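You operate a simulated robot arm through the tools that you are given. There is no shell and no other tool.

You run a simulated two-armed robot. Do the job below in one go: nothing can be reset, and whatever is moved stays where it is left.

TASK
Run the blue machine card's lot, or up to three over.
Fine: reset and open the gate before the start; mostly good sticks; stop it, then shut the gate.

It is judged by the outcome, as a careful person would: the job done as asked, and still so three seconds after it is handed in. It fails if anything else is knocked over, pushed out of place, dropped, spilled or broken.

THE ROBOT
Two 6-joint arms with two-finger parallel grippers on one trunk that stands fixed in place. Base frame: the origin is at the foot of the trunk, x ahead of it, y to its left, z up. Lengths are in m, angles in rad, forces in N, time in s.
The left shoulder is at [-0.059, 0.177, 0.859], the right one opposite. With the tool pointing down near the work surface each hand reaches from about 0.1 to 0.72 m from the base axis, measured 20 degrees to its own side. Payload 1.57 kg a hand.
The TCP of each hand is the grasp point between the finger pads, 0.03 m short of the fingertips. In the tool frame z runs along the fingers and y along their closing line. The gripper opens to 0.08 m. The fingers are 0.017 m wide and 0.012 m thick; the gripper's body (0.04 by 0.082 m) begins 0.08 m behind the TCP.
Orientation is that of the tool frame in the base frame, as a unit quaternion [x, y, z, w]. With the fingers straight down and closing along the base's y, the tool's x points along the base's -x, its y along +y and its z along -z.

THE INTERFACE
- The arms move only by the tool play_rows. It takes "left_steps", "right_steps" or both (then of equal length, played together; a hand with none holds still); each is one flat list of numbers, 7 for each row, row after row: the shift along the tool's x, y, z in m, then the turn, a rotation vector about the tool's x, y, z in rad, then the finger opening in m, from 0 to 0.08. In form: [tx, ty, tz, ax, ay, az, grip, tx, ty, tz, ax, ay, az, grip, ...]. A call has 1 to 20 rows; each row is the pose to reach, as a shift and turn from the pose commanded when the call began, along the tool's axes at that moment. Rows are played at 5 a second. More than 0.05 m and 0.15 rad between two rows, or a gripper value outside its range, and nothing of the call is played. A pose out of reach is approached as far as the arm can. The call stops where the force on the tool passes 40 N (or 10 N more than at its start, if that is more) or the arm is blocked; 0.2 s more then pass. The fingers move at their own pace (about 0.072 m/s each) and stop on an object; they squeeze with about 34 N. The grip force told is the motor's: it shows also when the fingers shut on nothing. Time passes only in rows, and 0.2 s behind the last, so rows that repeat a pose let the fingers close. It gives the time, the measured TCP pose, the force on the tool (base axes), the opening and the grip force at its end, in the units of the frame above (readings bear some noise), with the torque about the TCP (base axes, N m) and any sound that the robot's microphone picked up.
- Cameras (640 x 400 px; columns grow to the right, rows downward): "scene" is now at [0.0248, -0.0428, 1.5891]; the picture's right is [-0.54, -0.84, 0.00], its down [-0.59, 0.38, -0.72] and it looks along [0.60, -0.39, -0.70] (base axes); focal length 242 px, centre (320, 200). "left" rides on the left gripper at [0.072, 0.007, -0.122] in its tool frame; the picture's right is [-0.09, 1.00, 0.00], its down [-0.84, -0.08, -0.54] and it looks along [-0.54, -0.05, 0.84] (tool axes); focal length 238 px, centre (320, 200). "right" rides on the right gripper at [0.072, -0.007, -0.122] in its tool frame; the picture's right is [0.09, 1.00, 0.00], its down [-0.84, 0.08, -0.54] and it looks along [-0.54, 0.05, 0.84] (tool axes); focal length 238 px, centre (320, 200). There is no depth. A picture from a camera that has moved, and an enlarged one, comes with that camera's place and axes in the base frame and with its lens.
- capture(camera): a new picture of that camera. It takes no simulated time.
- raise_lower(by): moves the trunk up (or, below 0, down) by that many m; the arms and the scene camera ride with it, the base frame stays. It gives what a move gives, with no picture.
- pan_tilt(pan, tilt): turns the head with the scene camera to pan (to the left, within 2.496 rad either way) and tilt (down, from -0.506 to 1.204), counted from straight ahead of the robot (the tilt from the chest, where the trunk bows). It gives what a move gives.
- close_up(camera, box): a new picture of the part [left, top, right, bottom] of that camera's present view, enlarged. It takes no simulated time.
- close_job(): hands the job in; it is judged then, once.

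Nothing tells you positions but the pictures and the camera data. Unless the task says otherwise, let go and move clear before handing in.

The tools are called after "Call:" as a command line: name --argument value ..., lists and objects as JSON in quotes. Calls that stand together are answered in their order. play_rows: Moves the arms, as the interface text tells. Its arguments: {"type":"object","properties":{"left_steps":{"type":"array","items":{"type":"number"}},"right_steps":{"type":"array","items":{"type":"number"}}},"required":[]} The other tools are called the same way: raise_lower (by) moves the trunk up or down; pan_tilt (pan, tilt) turns the head that bears the scene camera; capture (camera) takes a picture; close_up (camera, box) takes an enlarged picture of a part of a camera's view; close_job () hands the job in.

At the start:

```text
clock: 0.0
left_tool_pos: [0.4116, -0.052, 1.2942]
left_tool_rot: [0.0, 1.0, 0.001, 0.0]
left_contact_force: [0.3, 0.4, 0.3]
left_moment: [0.02, -0.05, 0.0]
left_width: 0.0799
left_gripper_force: 0.1
right_tool_pos: [0.331, -0.3419, 1.3145]
right_tool_rot: [0.0, 1.0, 0.0, 0.0]
right_contact_force: [0.1, 0.0, 0.3]
right_moment: [-0.03, 0.0, -0.01]
right_width: 0.0803
right_gripper_force: 0.0
trunk travel left (down, up): [-0.3, 0.028]
head pan, tilt (commanded): [-0.569, 0.773]
```

scene: 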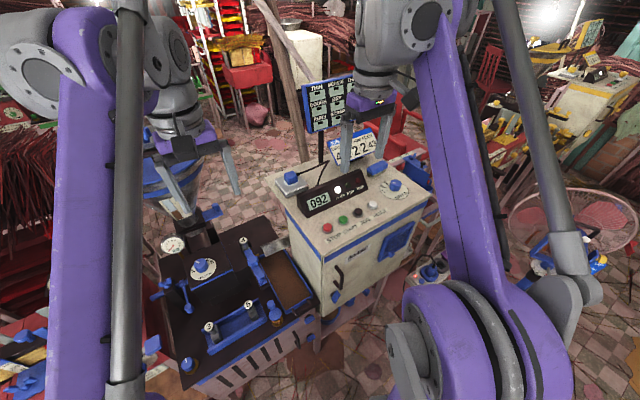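
right: 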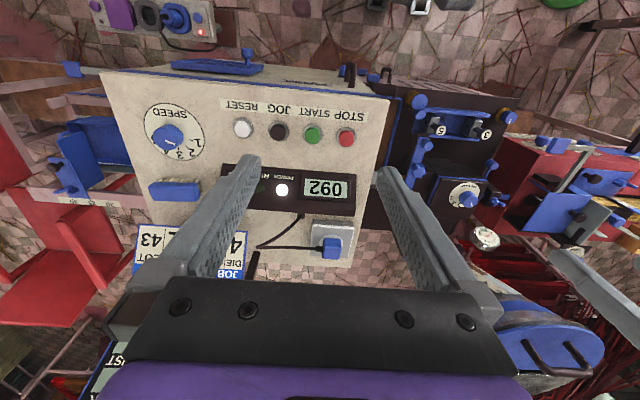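
left: 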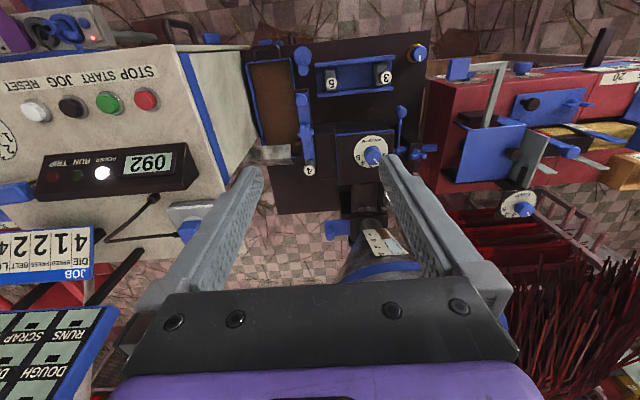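

I see a dark machine with a blue-trimmed control cabinet (buttons STOP, START, JOG, RESET, a counter reading 092), a job card and a board. I'll look closer at the cards and controls before moving anything.

Call:
close_up --camera "scene" --box '[260, 60, 440, 180]'

Call:
close_up --camera "scene" --box '[130, 200, 330, 380]'

Call:
close_up --camera "scene" --box '[260, 140, 450, 300]'

Call:
close_up --camera "left" --box '[240, 30, 440, 190]'

Call:
close_up --camera "right" --box '[100, 60, 400, 280]'

Call:
close_up --camera "left" --box '[0, 200, 160, 400]'

```text
3.33 times, centred on (350, 120) of scene
camera zoom: at [0.0248, -0.0428, 1.5891], right [-0.54, -0.84, 0.0], down [-0.59, 0.38, -0.72], along [0.6, -0.39, -0.7], focal length 808 px, centre (220, 467)
```

zoom: 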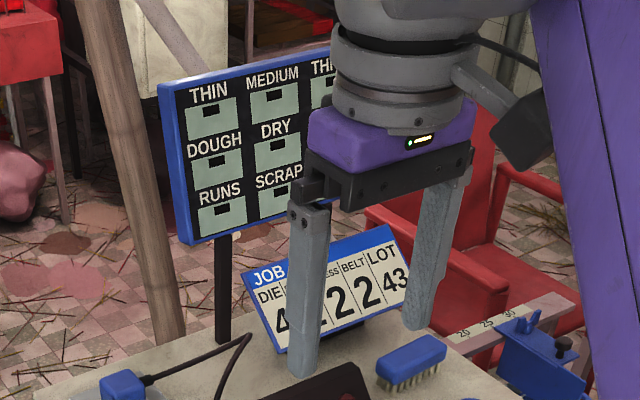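

```text
2.22 times, centred on (230, 290) of scene
camera zoom: at [0.0248, -0.0428, 1.5891], right [-0.54, -0.84, 0.0], down [-0.59, 0.38, -0.72], along [0.6, -0.39, -0.7], focal length 539 px, centre (520, 0)
```

zoom: 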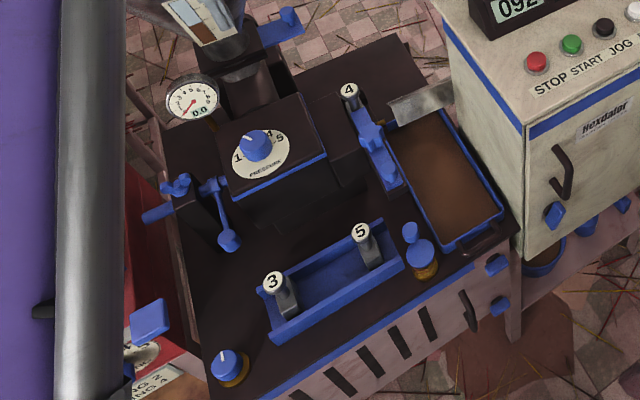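

```text
2.50 times, centred on (355, 220) of scene
camera zoom: at [0.0248, -0.0428, 1.5891], right [-0.54, -0.84, 0.0], down [-0.59, 0.38, -0.72], along [0.6, -0.39, -0.7], focal length 606 px, centre (232, 150)
```

zoom: 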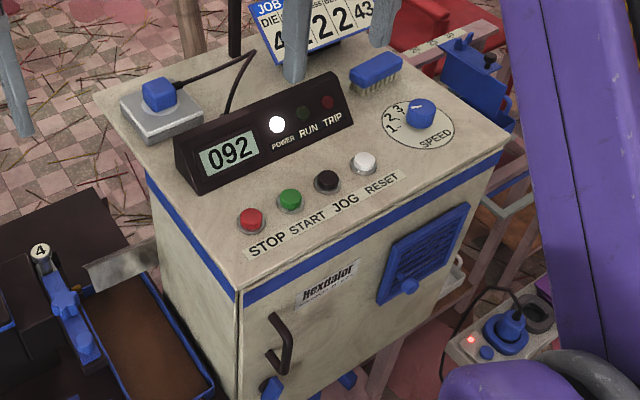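

```text
2.50 times, centred on (340, 110) of left
camera zoom: at [0.3377, -0.0455, 1.4151], right [0.09, 1.0, 0.0], down [0.84, -0.08, 0.54], along [0.54, -0.05, -0.84], focal length 596 px, centre (270, 425)
```

zoom: 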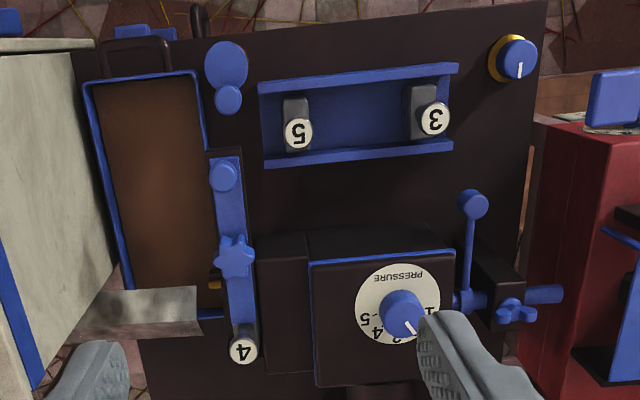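

```text
1.82 times, centred on (250, 170) of right
camera zoom: at [0.259, -0.3485, 1.4373], right [-0.09, 1.0, 0.0], down [0.84, 0.08, 0.54], along [0.54, 0.05, -0.84], focal length 433 px, centre (447, 254)
```

zoom: 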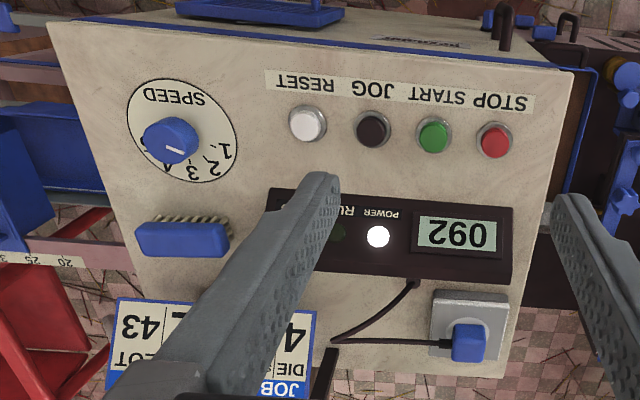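

```text
2.00 times, centred on (80, 300) of left
camera zoom: at [0.3377, -0.0455, 1.4151], right [0.09, 1.0, 0.0], down [0.84, -0.08, 0.54], along [0.54, -0.05, -0.84], focal length 477 px, centre (800, 0)
```

zoom: 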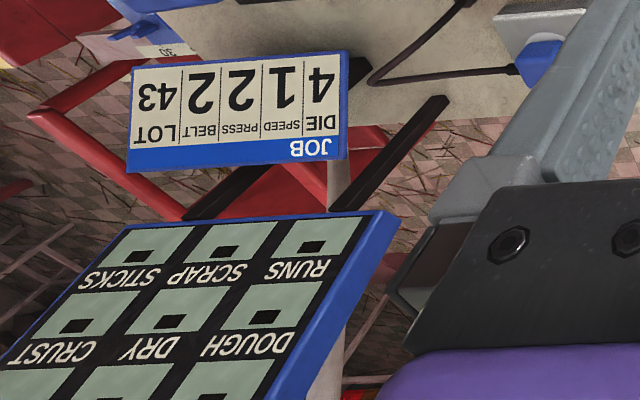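

The card reads DIE 4, SPEED 1, PRESS 2, BELT 2, LOT 43, and the counter shows 092 with POWER lit. I'll look around for the gate, the belt control and the rest of the line.

Call:
pan_tilt --pan 0.0 --tilt 0.75

Call:
capture --camera "scene"

Call:
pan_tilt --pan -1.2 --tilt 0.75

Call:
capture --camera "scene"

Call:
pan_tilt --pan -0.57 --tilt 1.15

Call:
capture --camera "scene"

Call:
pan_tilt --pan -0.57 --tilt 0.3

Call:
capture --camera "scene"

```text
clock: 1.0
left_tool_pos: [0.4105, -0.0508, 1.2937]
left_tool_rot: [0.0, 1.0, 0.001, 0.0]
left_contact_force: [0.3, -0.1, -0.2]
left_moment: [0.05, 0.04, 0.01]
left_width: 0.08
left_gripper_force: 0.1
right_tool_pos: [0.33, -0.3415, 1.3165]
right_tool_rot: [0.0, 1.0, 0.0, 0.0]
right_contact_force: [-0.6, -0.1, 0.6]
right_moment: [-0.04, 0.03, -0.01]
right_width: 0.0801
right_gripper_force: 0.0
trunk travel left (down, up): [-0.3, 0.028]
head pan, tilt (commanded): [0.0, 0.75]
```

```text
taken
camera scene: at [0.0388, 0.0012, 1.5909], right [0.0, -1.0, 0.0], down [-0.68, 0.0, -0.73], along [0.73, 0.0, -0.68], focal length 242 px, centre (320, 200)
```

scene: 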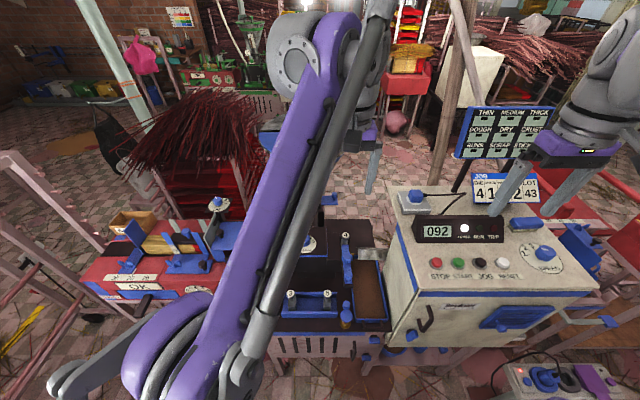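

```text
clock: 2.4
left_tool_pos: [0.4104, -0.0516, 1.2936]
left_tool_rot: [0.001, 1.0, 0.0, 0.0]
left_contact_force: [0.2, 0.4, 0.3]
left_moment: [0.02, 0.06, 0.0]
left_width: 0.08
left_gripper_force: 0.0
right_tool_pos: [0.3296, -0.3416, 1.3162]
right_tool_rot: [0.0, 1.0, -0.001, 0.0]
right_contact_force: [0.1, 0.8, -0.2]
right_moment: [-0.02, -0.02, -0.01]
right_width: 0.0798
right_gripper_force: 0.1
trunk travel left (down, up): [-0.3, 0.028]
head pan, tilt (commanded): [-1.201, 0.75]
```

```text
taken
camera scene: at [-0.0141, -0.0759, 1.591], right [-0.93, -0.36, 0.0], down [-0.25, 0.64, -0.73], along [0.26, -0.68, -0.68], focal length 242 px, centre (320, 200)
```

scene: 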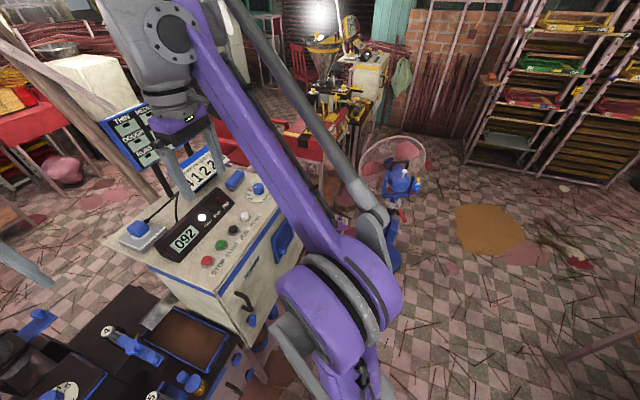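

```text
clock: 3.4
left_tool_pos: [0.4103, -0.0511, 1.2938]
left_tool_rot: [0.0, 1.0, 0.0, 0.0]
left_contact_force: [-0.4, 0.1, -1.2]
left_moment: [0.02, 0.02, -0.02]
left_width: 0.0802
left_gripper_force: 0.0
right_tool_pos: [0.3297, -0.3425, 1.3159]
right_tool_rot: [0.0, 1.0, 0.0, 0.001]
right_contact_force: [-0.5, 0.2, 1.0]
right_moment: [0.02, 0.0, -0.02]
right_width: 0.0799
right_gripper_force: 0.0
trunk travel left (down, up): [-0.3, 0.028]
head pan, tilt (commanded): [-0.571, 1.15]
```

```text
taken
camera scene: at [0.006, -0.0309, 1.5621], right [-0.54, -0.84, 0.0], down [-0.77, 0.49, -0.41], along [0.34, -0.22, -0.91], focal length 242 px, centre (320, 200)
```

scene: 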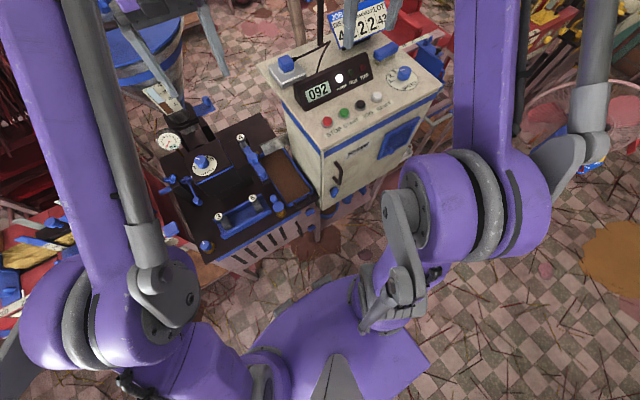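

```text
clock: 4.6
left_tool_pos: [0.4101, -0.0514, 1.2933]
left_tool_rot: [0.0, 1.0, 0.0, -0.001]
left_contact_force: [-0.6, 0.0, 0.0]
left_moment: [0.0, 0.02, -0.04]
left_width: 0.0801
left_gripper_force: 0.0
right_tool_pos: [0.3294, -0.3431, 1.3159]
right_tool_rot: [0.0, 1.0, 0.0, 0.0]
right_contact_force: [0.6, -1.1, 0.0]
right_moment: [0.01, 0.0, -0.01]
right_width: 0.0798
right_gripper_force: 0.1
trunk travel left (down, up): [-0.3, 0.028]
head pan, tilt (commanded): [-0.571, 0.3]
```

```text
taken
camera scene: at [0.0345, -0.0492, 1.6312], right [-0.54, -0.84, 0.0], down [-0.25, 0.16, -0.95], along [0.8, -0.52, -0.3], focal length 242 px, centre (320, 200)
```

scene: 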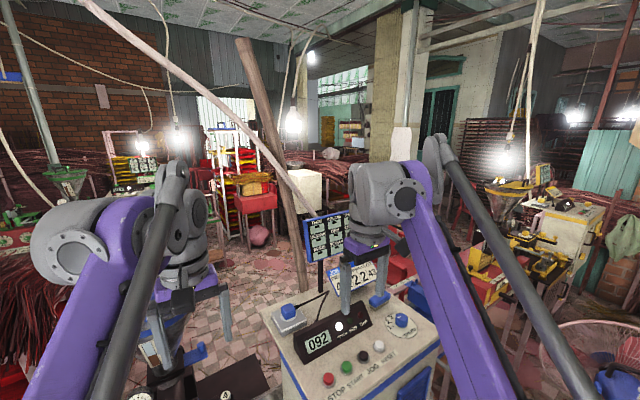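

I can see the cabinet and the dark extruder bed. I'll zoom in hard on each dial and lever to read the present settings.

Call:
pan_tilt --pan -0.45 --tilt 0.8

Call:
capture --camera "scene"

Call:
close_up --camera "right" --box '[135, 90, 215, 170]'

Call:
close_up --camera "left" --box '[340, 90, 440, 170]'

Call:
close_up --camera "left" --box '[290, 80, 360, 180]'

Call:
close_up --camera "left" --box '[440, 30, 640, 230]'

Call:
close_up --camera "left" --box '[310, 190, 430, 290]'

Call:
close_up --camera "right" --box '[380, 80, 640, 260]'

Call:
close_up --camera "right" --box '[40, 0, 260, 130]'

Call:
close_up --camera "right" --box '[0, 100, 150, 260]'

```text
clock: 5.5
left_tool_pos: [0.4106, -0.0505, 1.294]
left_tool_rot: [0.0, 1.0, -0.001, 0.0]
left_contact_force: [-0.7, 0.2, -0.5]
left_moment: [0.04, 0.03, 0.02]
left_width: 0.0803
left_gripper_force: 0.0
right_tool_pos: [0.3287, -0.3425, 1.3156]
right_tool_rot: [-0.001, 1.0, 0.0, 0.0]
right_contact_force: [0.8, -0.4, -0.3]
right_moment: [0.0, -0.01, -0.01]
right_width: 0.0801
right_gripper_force: 0.0
trunk travel left (down, up): [-0.3, 0.028]
head pan, tilt (commanded): [-0.45, 0.799]
```

```text
taken
camera scene: at [0.0285, -0.0338, 1.587], right [-0.44, -0.9, 0.0], down [-0.64, 0.31, -0.7], along [0.63, -0.3, -0.72], focal length 242 px, centre (320, 200)
```

scene: 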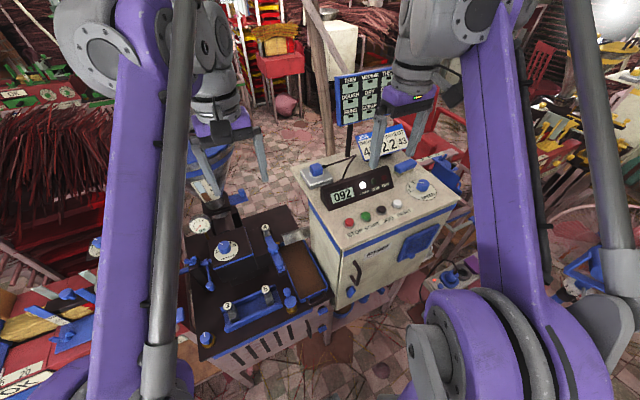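

```text
5.00 times, centred on (175, 130) of right
camera zoom: at [0.2589, -0.3485, 1.4373], right [-0.09, 1.0, 0.0], down [0.84, 0.08, 0.54], along [0.54, 0.05, -0.84], focal length 1192 px, centre (1045, 550)
```

zoom: 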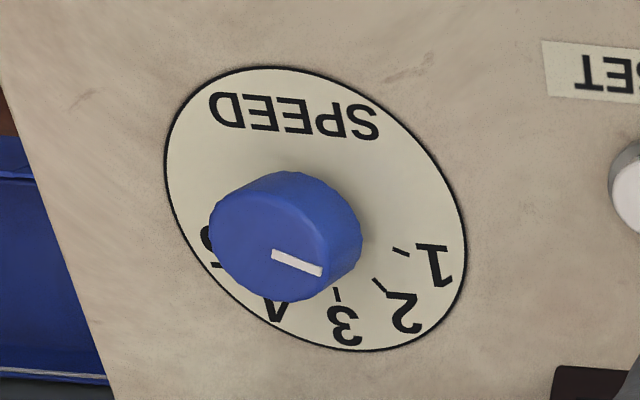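

```text
5.00 times, centred on (390, 130) of left
camera zoom: at [0.3377, -0.0455, 1.4151], right [0.09, 1.0, 0.0], down [0.84, -0.08, 0.54], along [0.54, -0.05, -0.84], focal length 1192 px, centre (-30, 550)
```

zoom: 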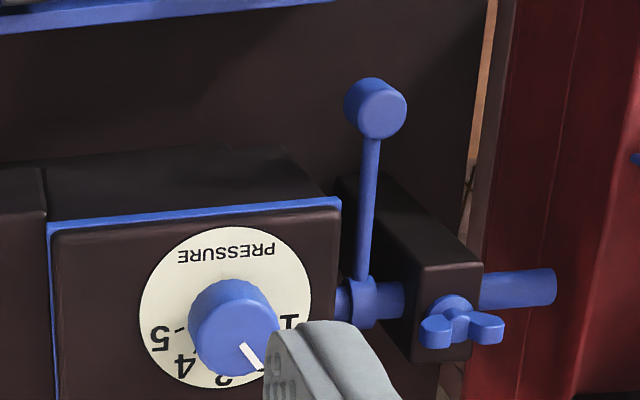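

```text
4.00 times, centred on (325, 130) of left
camera zoom: at [0.3377, -0.0455, 1.4151], right [0.09, 1.0, 0.0], down [0.84, -0.08, 0.54], along [0.54, -0.05, -0.84], focal length 953 px, centre (300, 480)
```

zoom: 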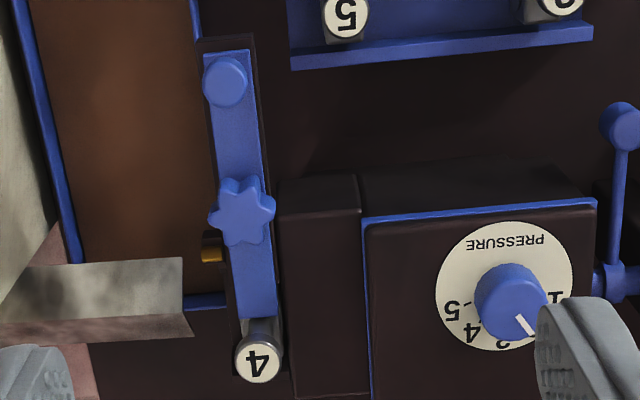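

```text
2.00 times, centred on (540, 130) of left
camera zoom: at [0.3377, -0.0455, 1.4151], right [0.09, 1.0, 0.0], down [0.84, -0.08, 0.54], along [0.54, -0.05, -0.84], focal length 477 px, centre (-120, 340)
```

zoom: 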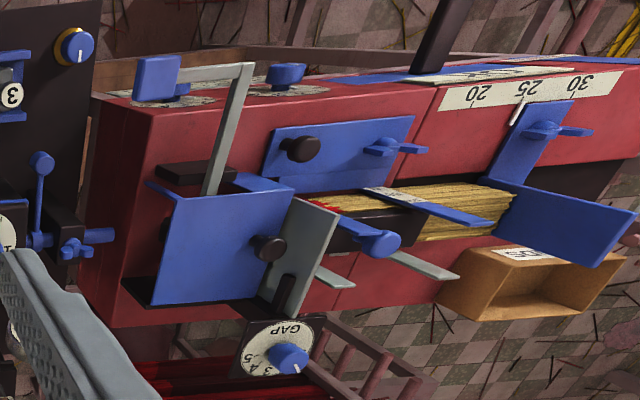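

```text
4.00 times, centred on (370, 240) of left
camera zoom: at [0.3377, -0.0455, 1.4151], right [0.09, 1.0, 0.0], down [0.84, -0.08, 0.54], along [0.54, -0.05, -0.84], focal length 953 px, centre (120, 40)
```

zoom: 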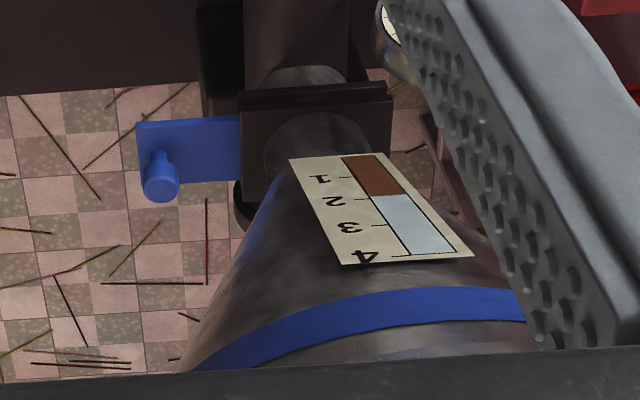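

```text
2.22 times, centred on (510, 170) of right
camera zoom: at [0.2589, -0.3485, 1.4373], right [-0.09, 1.0, 0.0], down [0.84, 0.08, 0.54], along [0.54, 0.05, -0.84], focal length 530 px, centre (-102, 267)
```

zoom: 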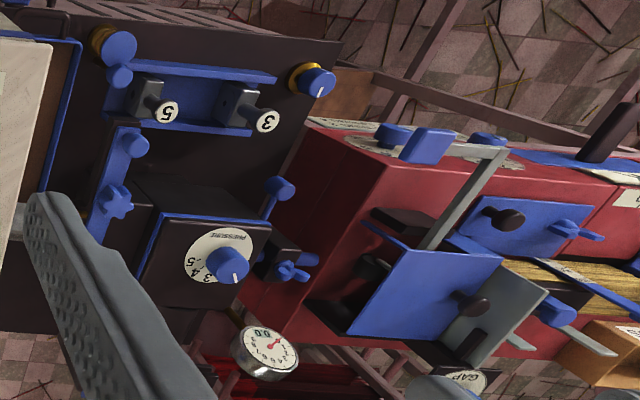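

```text
2.91 times, centred on (150, 65) of right
camera zoom: at [0.2589, -0.3485, 1.4373], right [-0.09, 1.0, 0.0], down [0.84, 0.08, 0.54], along [0.54, 0.05, -0.84], focal length 693 px, centre (814, 593)
```

zoom: 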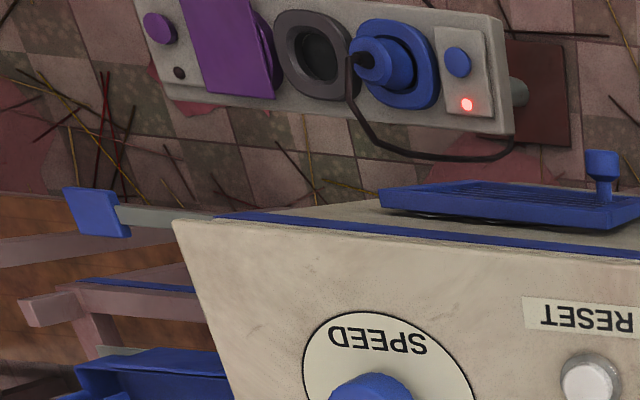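

```text
2.50 times, centred on (75, 180) of right
camera zoom: at [0.2589, -0.3485, 1.4373], right [-0.09, 1.0, 0.0], down [0.84, 0.08, 0.54], along [0.54, 0.05, -0.84], focal length 596 px, centre (932, 250)
```

zoom: 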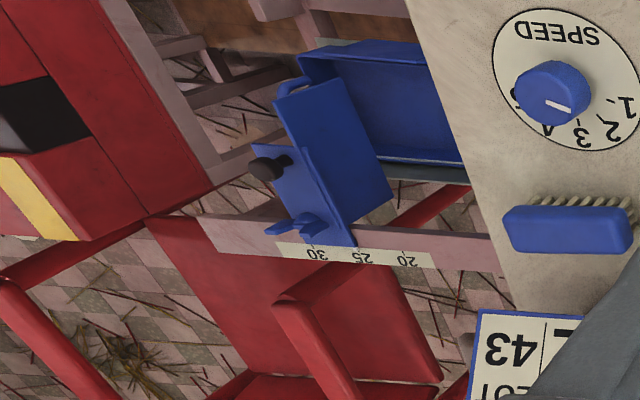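

The gate slide (blue plate with a knob) seems to be under the hopper, near [0.73, -0.06, 0.96], and the buttons are in a row at about x 0.375, z 1.06. The left hand blocks the view, so I'll move it up and aside over free space and look at the machine.

Call:
play_rows --left_steps '[0, 0.04, -0.02, 0, 0, 0, 0.08, 0, 0.08, -0.04, 0, 0, 0, 0.08, 0, 0.12, -0.06, 0, 0, 0, 0.08, 0, 0.16, -0.08, 0, 0, 0, 0.08, 0, 0.2, -0.1, 0, 0, 0, 0.08]'

Call:
pan_tilt --pan -0.2 --tilt 0.7

Call:
capture --camera "scene"

Call:
capture --camera "left"

```text
clock: 6.7
left_tool_pos: [0.3921, 0.1518, 1.3555]
left_tool_rot: [0.0, 1.0, -0.001, 0.0]
left_contact_force: [0.0, -0.3, 0.3]
left_moment: [-0.01, 0.02, 0.01]
left_width: 0.0799
left_gripper_force: 0.1
left hand out of reach, approached as far as the arm can: row 2, 3, 4, 5
right_tool_pos: [0.3297, -0.3416, 1.3163]
right_tool_rot: [0.0, 1.0, 0.0, 0.0]
right_contact_force: [0.4, 0.1, 0.7]
right_moment: [-0.02, -0.02, -0.02]
right_width: 0.0802
right_gripper_force: 0.1
trunk travel left (down, up): [-0.3, 0.028]
head pan, tilt (commanded): [-0.45, 0.799]
```

```text
clock: 7.5
left_tool_pos: [0.3929, 0.1501, 1.3558]
left_tool_rot: [0.001, 1.0, 0.0, 0.0]
left_contact_force: [-0.9, -0.8, -0.4]
left_moment: [-0.01, 0.0, -0.01]
left_width: 0.0799
left_gripper_force: 0.1
right_tool_pos: [0.3298, -0.3427, 1.3159]
right_tool_rot: [0.0, 1.0, 0.0, 0.0]
right_contact_force: [0.0, 0.0, -0.2]
right_moment: [0.02, -0.02, 0.0]
right_width: 0.0801
right_gripper_force: 0.1
trunk travel left (down, up): [-0.3, 0.028]
head pan, tilt (commanded): [-0.201, 0.7]
```

```text
taken
camera scene: at [0.0392, -0.0159, 1.5952], right [-0.2, -0.98, 0.0], down [-0.63, 0.13, -0.76], along [0.75, -0.15, -0.64], focal length 242 px, centre (320, 200)
```

scene: 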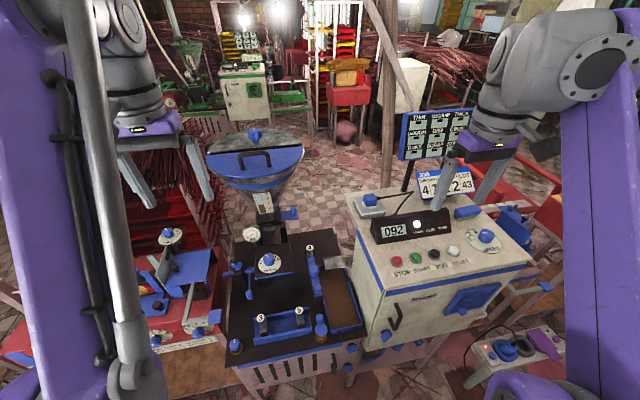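

```text
taken
camera left: at [0.3199, 0.1549, 1.4769], right [0.09, 1.0, 0.0], down [0.84, -0.08, 0.54], along [0.54, -0.05, -0.84], focal length 238 px, centre (320, 200)
```

left: 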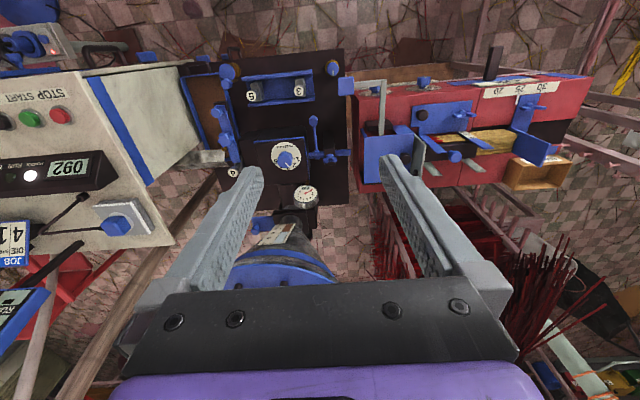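

Good, the machine is now in full view. I'll enlarge each part.

Call:
close_up --camera "scene" --box '[200, 120, 320, 200]'

Call:
close_up --camera "scene" --box '[230, 190, 310, 270]'

Call:
close_up --camera "scene" --box '[215, 230, 375, 380]'

Call:
close_up --camera "scene" --box '[340, 100, 540, 290]'

Call:
close_up --camera "scene" --box '[100, 220, 260, 380]'

Call:
close_up --camera "scene" --box '[450, 210, 520, 260]'

Call:
close_up --camera "left" --box '[250, 120, 330, 180]'

Call:
close_up --camera "left" --box '[220, 170, 340, 260]'

Call:
close_up --camera "left" --box '[180, 50, 350, 180]'

```text
5.00 times, centred on (260, 160) of scene
camera zoom: at [0.0392, -0.0159, 1.5952], right [-0.2, -0.98, 0.0], down [-0.63, 0.13, -0.76], along [0.75, -0.15, -0.64], focal length 1212 px, centre (620, 400)
```

zoom: 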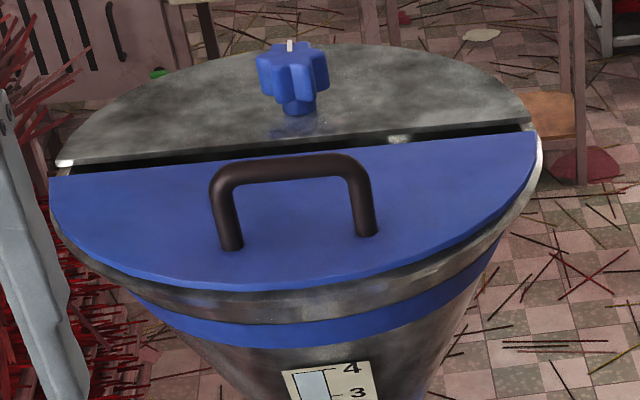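

```text
5.00 times, centred on (270, 230) of scene
camera zoom: at [0.0392, -0.0159, 1.5952], right [-0.2, -0.98, 0.0], down [-0.63, 0.13, -0.76], along [0.75, -0.15, -0.64], focal length 1212 px, centre (570, 50)
```

zoom: 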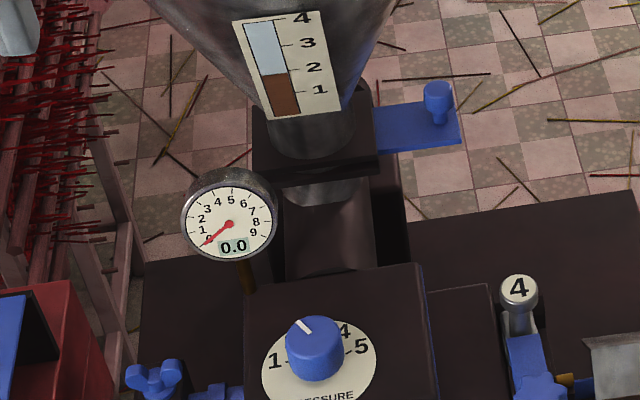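

```text
2.67 times, centred on (295, 305) of scene
camera zoom: at [0.0392, -0.0159, 1.5952], right [-0.2, -0.98, 0.0], down [-0.63, 0.13, -0.76], along [0.75, -0.15, -0.64], focal length 647 px, centre (387, -80)
```

zoom: 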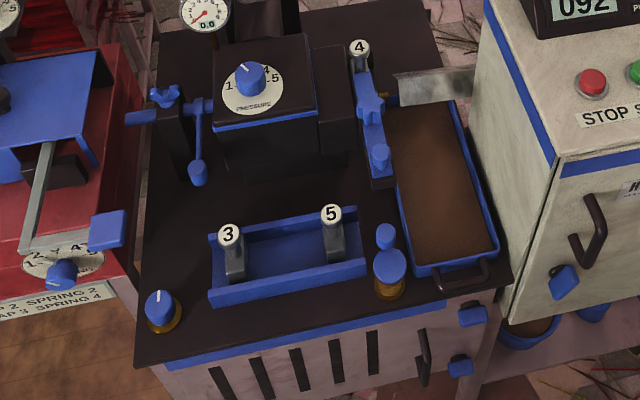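

```text
2.11 times, centred on (440, 195) of scene
camera zoom: at [0.0392, -0.0159, 1.5952], right [-0.2, -0.98, 0.0], down [-0.63, 0.13, -0.76], along [0.75, -0.15, -0.64], focal length 510 px, centre (67, 210)
```

zoom: 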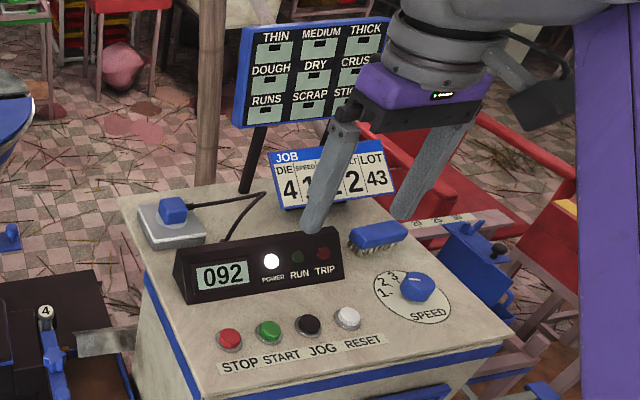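

```text
2.50 times, centred on (180, 300) of scene
camera zoom: at [0.0392, -0.0159, 1.5952], right [-0.2, -0.98, 0.0], down [-0.63, 0.13, -0.76], along [0.75, -0.15, -0.64], focal length 606 px, centre (670, -50)
```

zoom: 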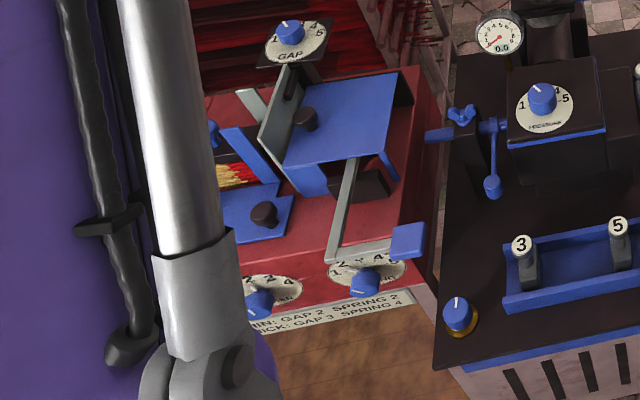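

```text
8.00 times, centred on (485, 235) of scene
camera zoom: at [0.0392, -0.0159, 1.5952], right [-0.2, -0.98, 0.0], down [-0.63, 0.13, -0.76], along [0.75, -0.15, -0.64], focal length 1940 px, centre (-1000, -80)
```

zoom: 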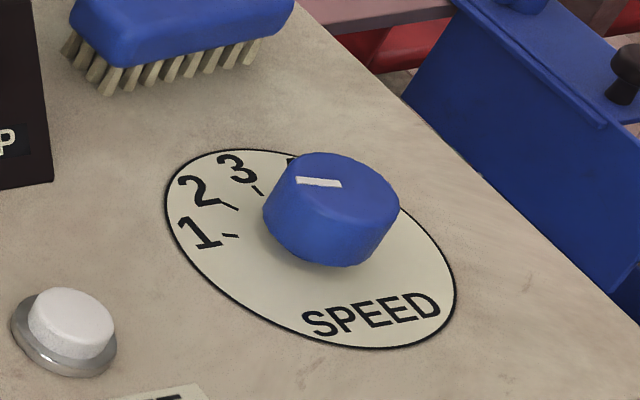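

```text
6.67 times, centred on (290, 150) of left
camera zoom: at [0.3199, 0.1549, 1.4769], right [0.09, 1.0, 0.0], down [0.84, -0.08, 0.54], along [0.54, -0.05, -0.84], focal length 1589 px, centre (520, 533)
```

zoom: 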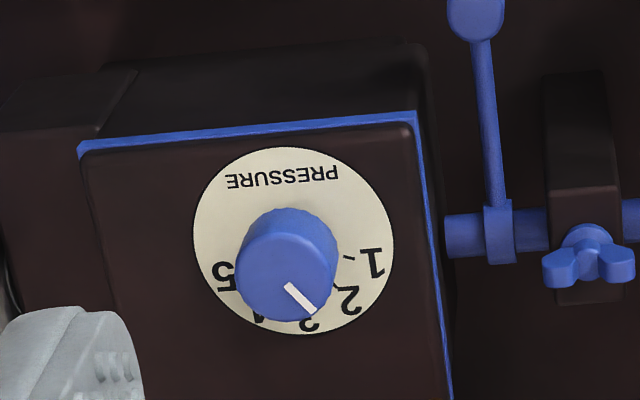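

```text
4.44 times, centred on (280, 215) of left
camera zoom: at [0.3199, 0.1549, 1.4769], right [0.09, 1.0, 0.0], down [0.84, -0.08, 0.54], along [0.54, -0.05, -0.84], focal length 1059 px, centre (498, 133)
```

zoom: 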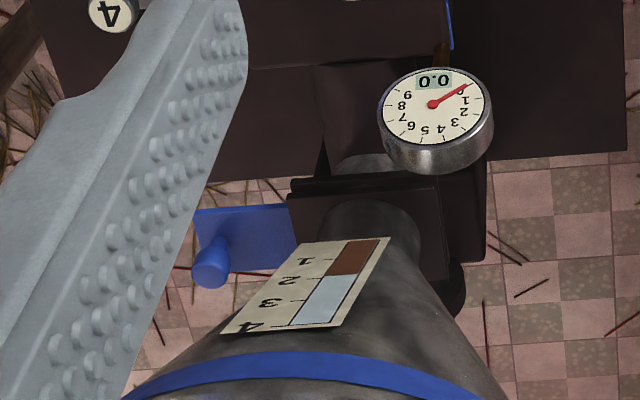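

```text
3.08 times, centred on (265, 115) of left
camera zoom: at [0.3199, 0.1549, 1.4769], right [0.09, 1.0, 0.0], down [0.84, -0.08, 0.54], along [0.54, -0.05, -0.84], focal length 733 px, centre (489, 462)
```

zoom: 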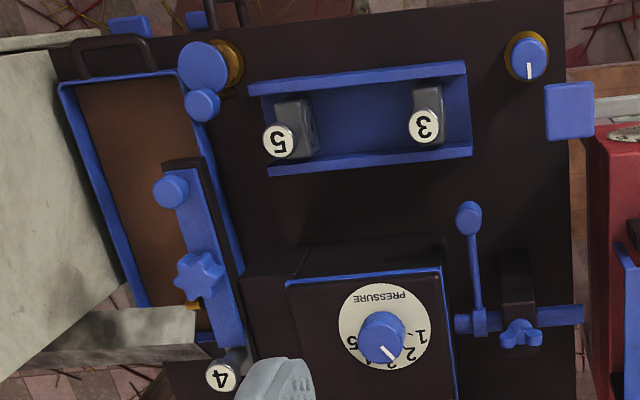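

Pressure points at 2, speed at about 1 and die 4 is in the head. I still need to find the belt setting, so I'll look at the board, the card, the front of the machine and the red feeder.

Call:
close_up --camera "scene" --box '[390, 95, 490, 215]'

Call:
close_up --camera "scene" --box '[460, 190, 600, 330]'

Call:
pan_tilt --pan -0.3 --tilt 1.1

Call:
capture --camera "scene"

Call:
close_up --camera "scene" --box '[220, 180, 420, 320]'

Call:
pan_tilt --pan 0.25 --tilt 0.9

Call:
capture --camera "scene"

Call:
close_up --camera "left" --box '[340, 40, 600, 220]'

```text
3.33 times, centred on (440, 155) of scene
camera zoom: at [0.0392, -0.0159, 1.5952], right [-0.2, -0.98, 0.0], down [-0.63, 0.13, -0.76], along [0.75, -0.15, -0.64], focal length 808 px, centre (-80, 350)
```

zoom: 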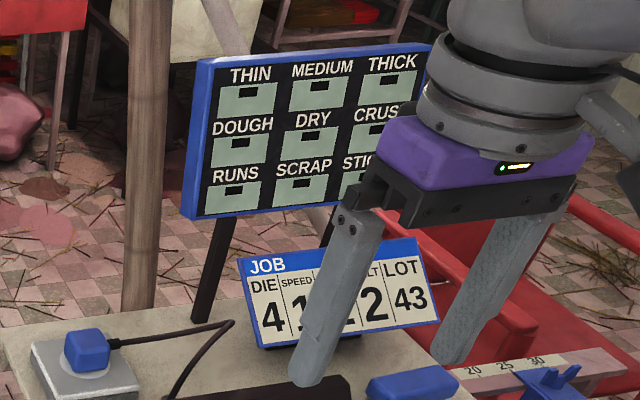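

```text
2.86 times, centred on (530, 260) of scene
camera zoom: at [0.0392, -0.0159, 1.5952], right [-0.2, -0.98, 0.0], down [-0.63, 0.13, -0.76], along [0.75, -0.15, -0.64], focal length 693 px, centre (-280, 29)
```

zoom: 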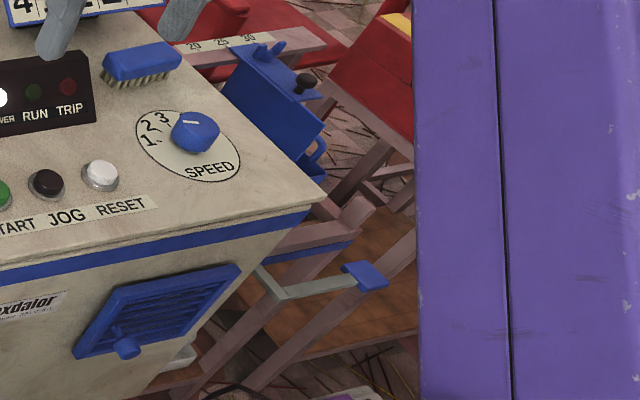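

```text
clock: 8.3
left_tool_pos: [0.3923, 0.1501, 1.3552]
left_tool_rot: [0.0, 1.0, 0.0, 0.0]
left_contact_force: [0.8, -0.4, 0.0]
left_moment: [0.0, 0.02, 0.01]
left_width: 0.0802
left_gripper_force: 0.1
right_tool_pos: [0.3293, -0.3415, 1.3151]
right_tool_rot: [0.0, 1.0, 0.0, 0.0]
right_contact_force: [0.9, 0.0, -0.7]
right_moment: [0.01, 0.0, 0.0]
right_width: 0.0801
right_gripper_force: 0.1
trunk travel left (down, up): [-0.3, 0.028]
head pan, tilt (commanded): [-0.3, 1.1]
```

```text
taken
camera scene: at [0.0162, -0.0174, 1.5653], right [-0.3, -0.96, 0.0], down [-0.85, 0.26, -0.45], along [0.43, -0.13, -0.89], focal length 242 px, centre (320, 200)
```

scene: 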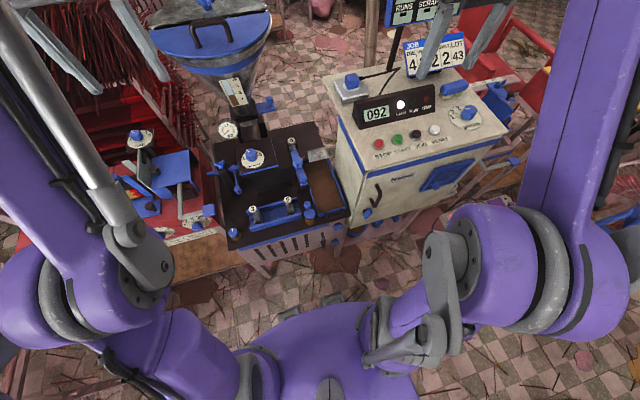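

```text
2.86 times, centred on (320, 250) of scene
camera zoom: at [0.0162, -0.0174, 1.5653], right [-0.3, -0.96, 0.0], down [-0.85, 0.26, -0.45], along [0.43, -0.13, -0.89], focal length 693 px, centre (320, 57)
```

zoom: 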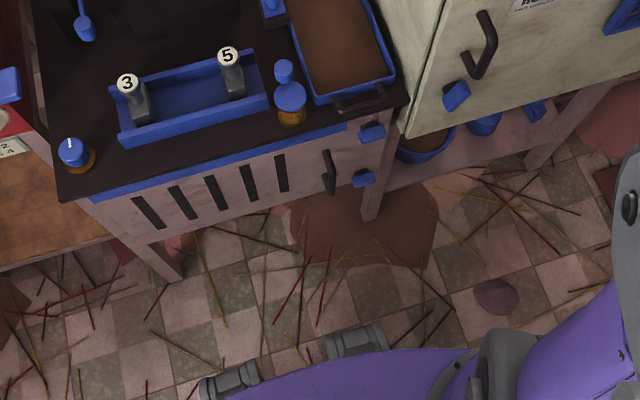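

```text
clock: 9.3
left_tool_pos: [0.3935, 0.1492, 1.3552]
left_tool_rot: [-0.001, 1.0, 0.001, 0.0]
left_contact_force: [-0.5, -0.2, 0.3]
left_moment: [-0.02, 0.01, -0.03]
left_width: 0.0801
left_gripper_force: 0.0
right_tool_pos: [0.3302, -0.343, 1.3164]
right_tool_rot: [0.0, 1.0, 0.0, 0.0]
right_contact_force: [0.5, 0.8, 0.1]
right_moment: [0.02, 0.02, 0.02]
right_width: 0.0802
right_gripper_force: 0.0
trunk travel left (down, up): [-0.3, 0.028]
head pan, tilt (commanded): [0.25, 0.901]
```

```text
taken
camera scene: at [0.0291, 0.0199, 1.579], right [0.25, -0.97, 0.0], down [-0.76, -0.19, -0.62], along [0.6, 0.15, -0.78], focal length 242 px, centre (320, 200)
```

scene: 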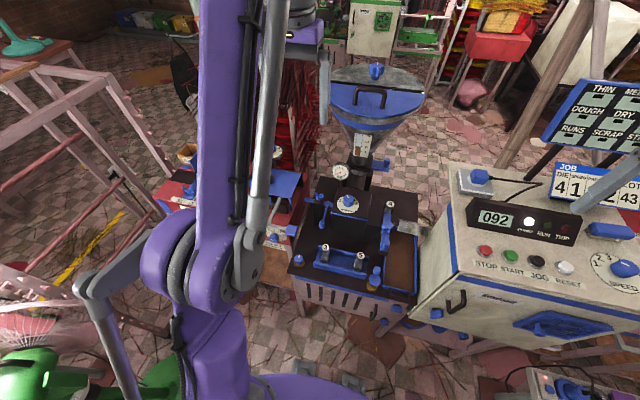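

```text
2.22 times, centred on (470, 130) of left
camera zoom: at [0.3199, 0.1551, 1.4769], right [0.09, 1.0, 0.0], down [0.84, -0.08, 0.54], along [0.54, -0.05, -0.84], focal length 530 px, centre (-13, 356)
```

zoom: 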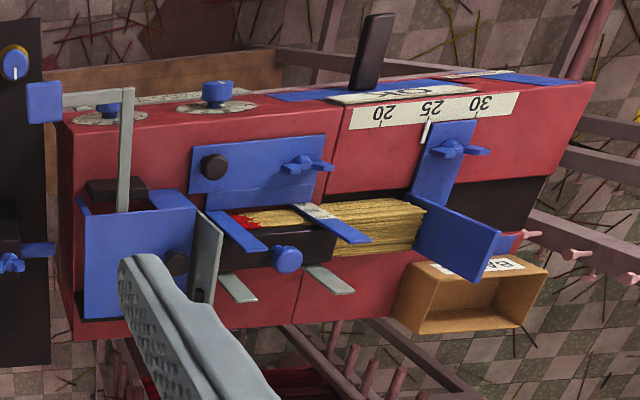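

The red stick feeder has two more dials on its near edge, and the belt setting may be there. I'll enlarge them and bring the left camera round for a better view.

Call:
close_up --camera "left" --box '[360, 60, 460, 110]'

Call:
close_up --camera "scene" --box '[260, 140, 300, 260]'

Call:
play_rows --left_steps '[0.03, 0.02, 0.0, 0, 0, 0, 0.08, 0.06, 0.04, 0.0, 0, 0, 0, 0.08, 0.09, 0.06, 0.0, 0, 0, 0, 0.08, 0.12, 0.08, 0.0, 0, 0, 0, 0.08]'

Call:
capture --camera "left"

Call:
close_up --camera "left" --box '[220, 40, 480, 200]'

```text
6.40 times, centred on (410, 85) of left
camera zoom: at [0.3199, 0.1551, 1.4769], right [0.09, 1.0, 0.0], down [0.84, -0.08, 0.54], along [0.54, -0.05, -0.84], focal length 1525 px, centre (-256, 936)
```

zoom: 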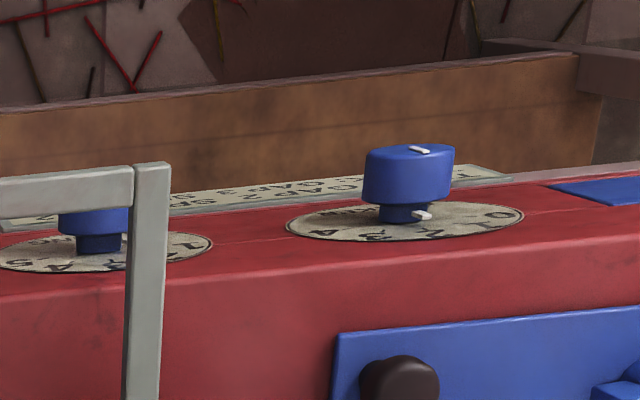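

```text
3.33 times, centred on (280, 200) of scene
camera zoom: at [0.0291, 0.0199, 1.579], right [0.25, -0.97, 0.0], down [-0.76, -0.19, -0.62], along [0.6, 0.15, -0.78], focal length 808 px, centre (453, 200)
```

zoom: 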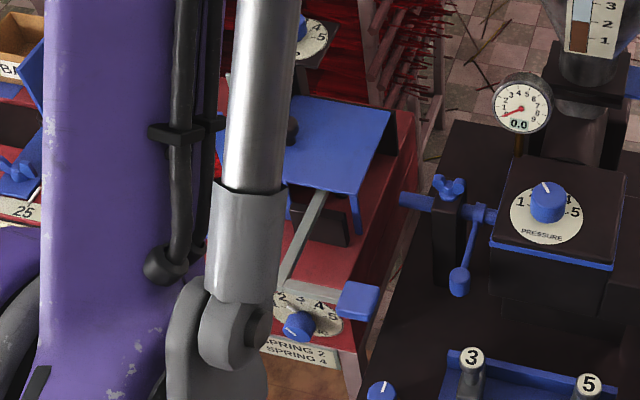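

```text
clock: 10.3
left_tool_pos: [0.2738, 0.2315, 1.3582]
left_tool_rot: [0.001, 1.0, 0.0, 0.0]
left_contact_force: [-0.6, -0.4, -0.3]
left_moment: [0.01, -0.02, -0.02]
left_width: 0.08
left_gripper_force: 0.1
right_tool_pos: [0.3293, -0.3417, 1.3157]
right_tool_rot: [0.001, 1.0, 0.0, 0.0]
right_contact_force: [0.2, 0.5, 0.2]
right_moment: [-0.01, 0.01, 0.0]
right_width: 0.08
right_gripper_force: 0.0
trunk travel left (down, up): [-0.3, 0.028]
head pan, tilt (commanded): [0.25, 0.901]
```

```text
taken
camera left: at [0.1999, 0.236, 1.4793], right [0.09, 1.0, 0.0], down [0.84, -0.08, 0.54], along [0.54, -0.05, -0.84], focal length 238 px, centre (320, 200)
```

left: 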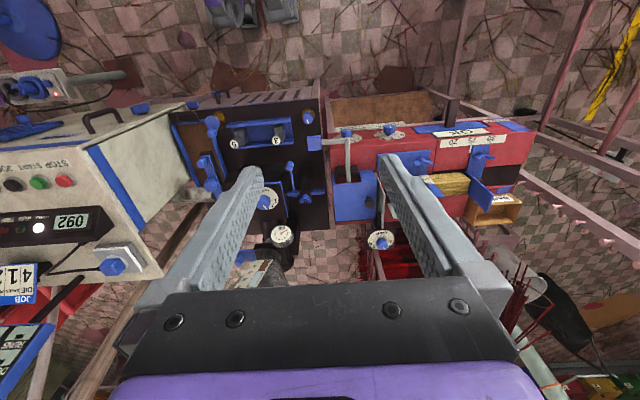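

```text
2.46 times, centred on (350, 120) of left
camera zoom: at [0.1999, 0.236, 1.4793], right [0.09, 1.0, 0.0], down [0.84, -0.08, 0.54], along [0.54, -0.05, -0.84], focal length 587 px, centre (246, 397)
```

zoom: 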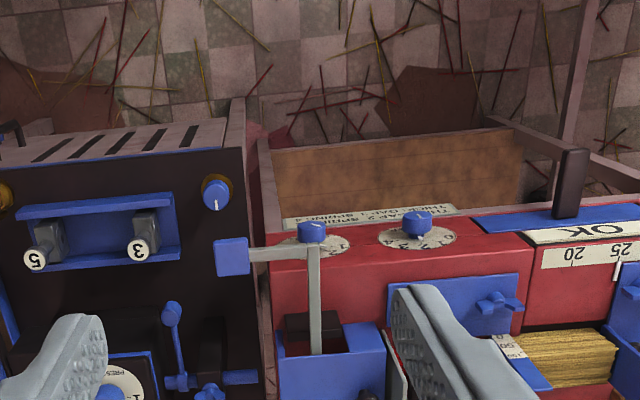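

Call:
close_up --camera "left" --box '[325, 115, 425, 155]'

Call:
close_up --camera "left" --box '[360, 225, 410, 255]'

Call:
pan_tilt --pan 0.1 --tilt 0.9

Call:
capture --camera "scene"

```text
6.40 times, centred on (375, 135) of left
camera zoom: at [0.1999, 0.236, 1.4793], right [0.09, 1.0, 0.0], down [0.84, -0.08, 0.54], along [0.54, -0.05, -0.84], focal length 1525 px, centre (-32, 616)
```

zoom: 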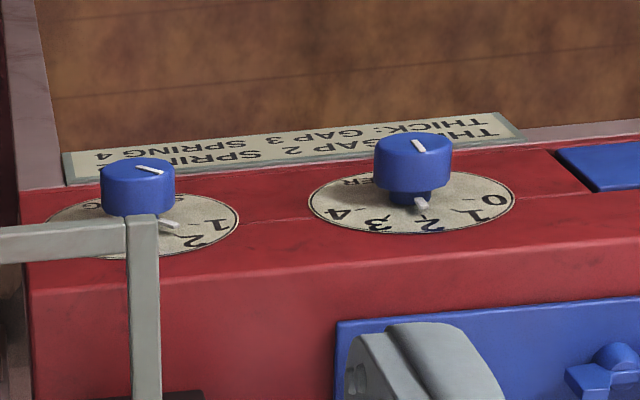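

```text
12.80 times, centred on (385, 240) of left
camera zoom: at [0.1999, 0.236, 1.4793], right [0.09, 1.0, 0.0], down [0.84, -0.08, 0.54], along [0.54, -0.05, -0.84], focal length 3051 px, centre (-512, -312)
```

zoom: 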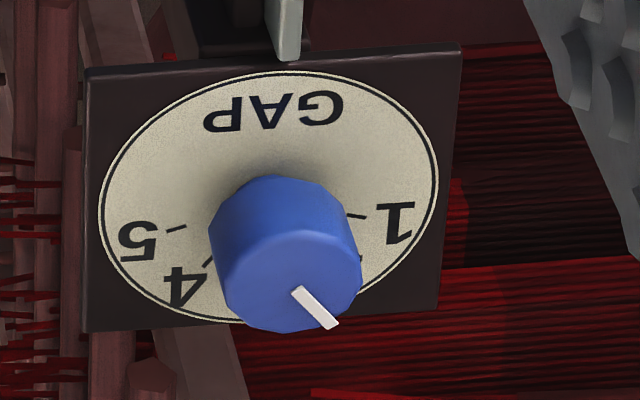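

```text
clock: 11.0
left_tool_pos: [0.2752, 0.2302, 1.3574]
left_tool_rot: [0.001, 1.0, 0.0, 0.0]
left_contact_force: [-0.4, 0.0, 0.4]
left_moment: [-0.01, -0.01, 0.02]
left_width: 0.0799
left_gripper_force: 0.1
right_tool_pos: [0.3307, -0.3428, 1.3151]
right_tool_rot: [0.0, 1.0, 0.0, 0.0]
right_contact_force: [-0.3, 0.0, 0.5]
right_moment: [0.0, 0.04, -0.01]
right_width: 0.0801
right_gripper_force: 0.1
trunk travel left (down, up): [-0.3, 0.028]
head pan, tilt (commanded): [0.099, 0.901]
```

```text
taken
camera scene: at [0.0314, 0.0087, 1.5791], right [0.1, -0.99, 0.0], down [-0.78, -0.08, -0.62], along [0.62, 0.06, -0.78], focal length 242 px, centre (320, 200)
```

scene: 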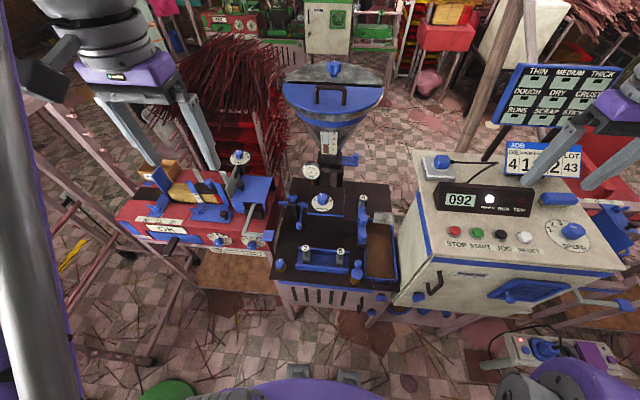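

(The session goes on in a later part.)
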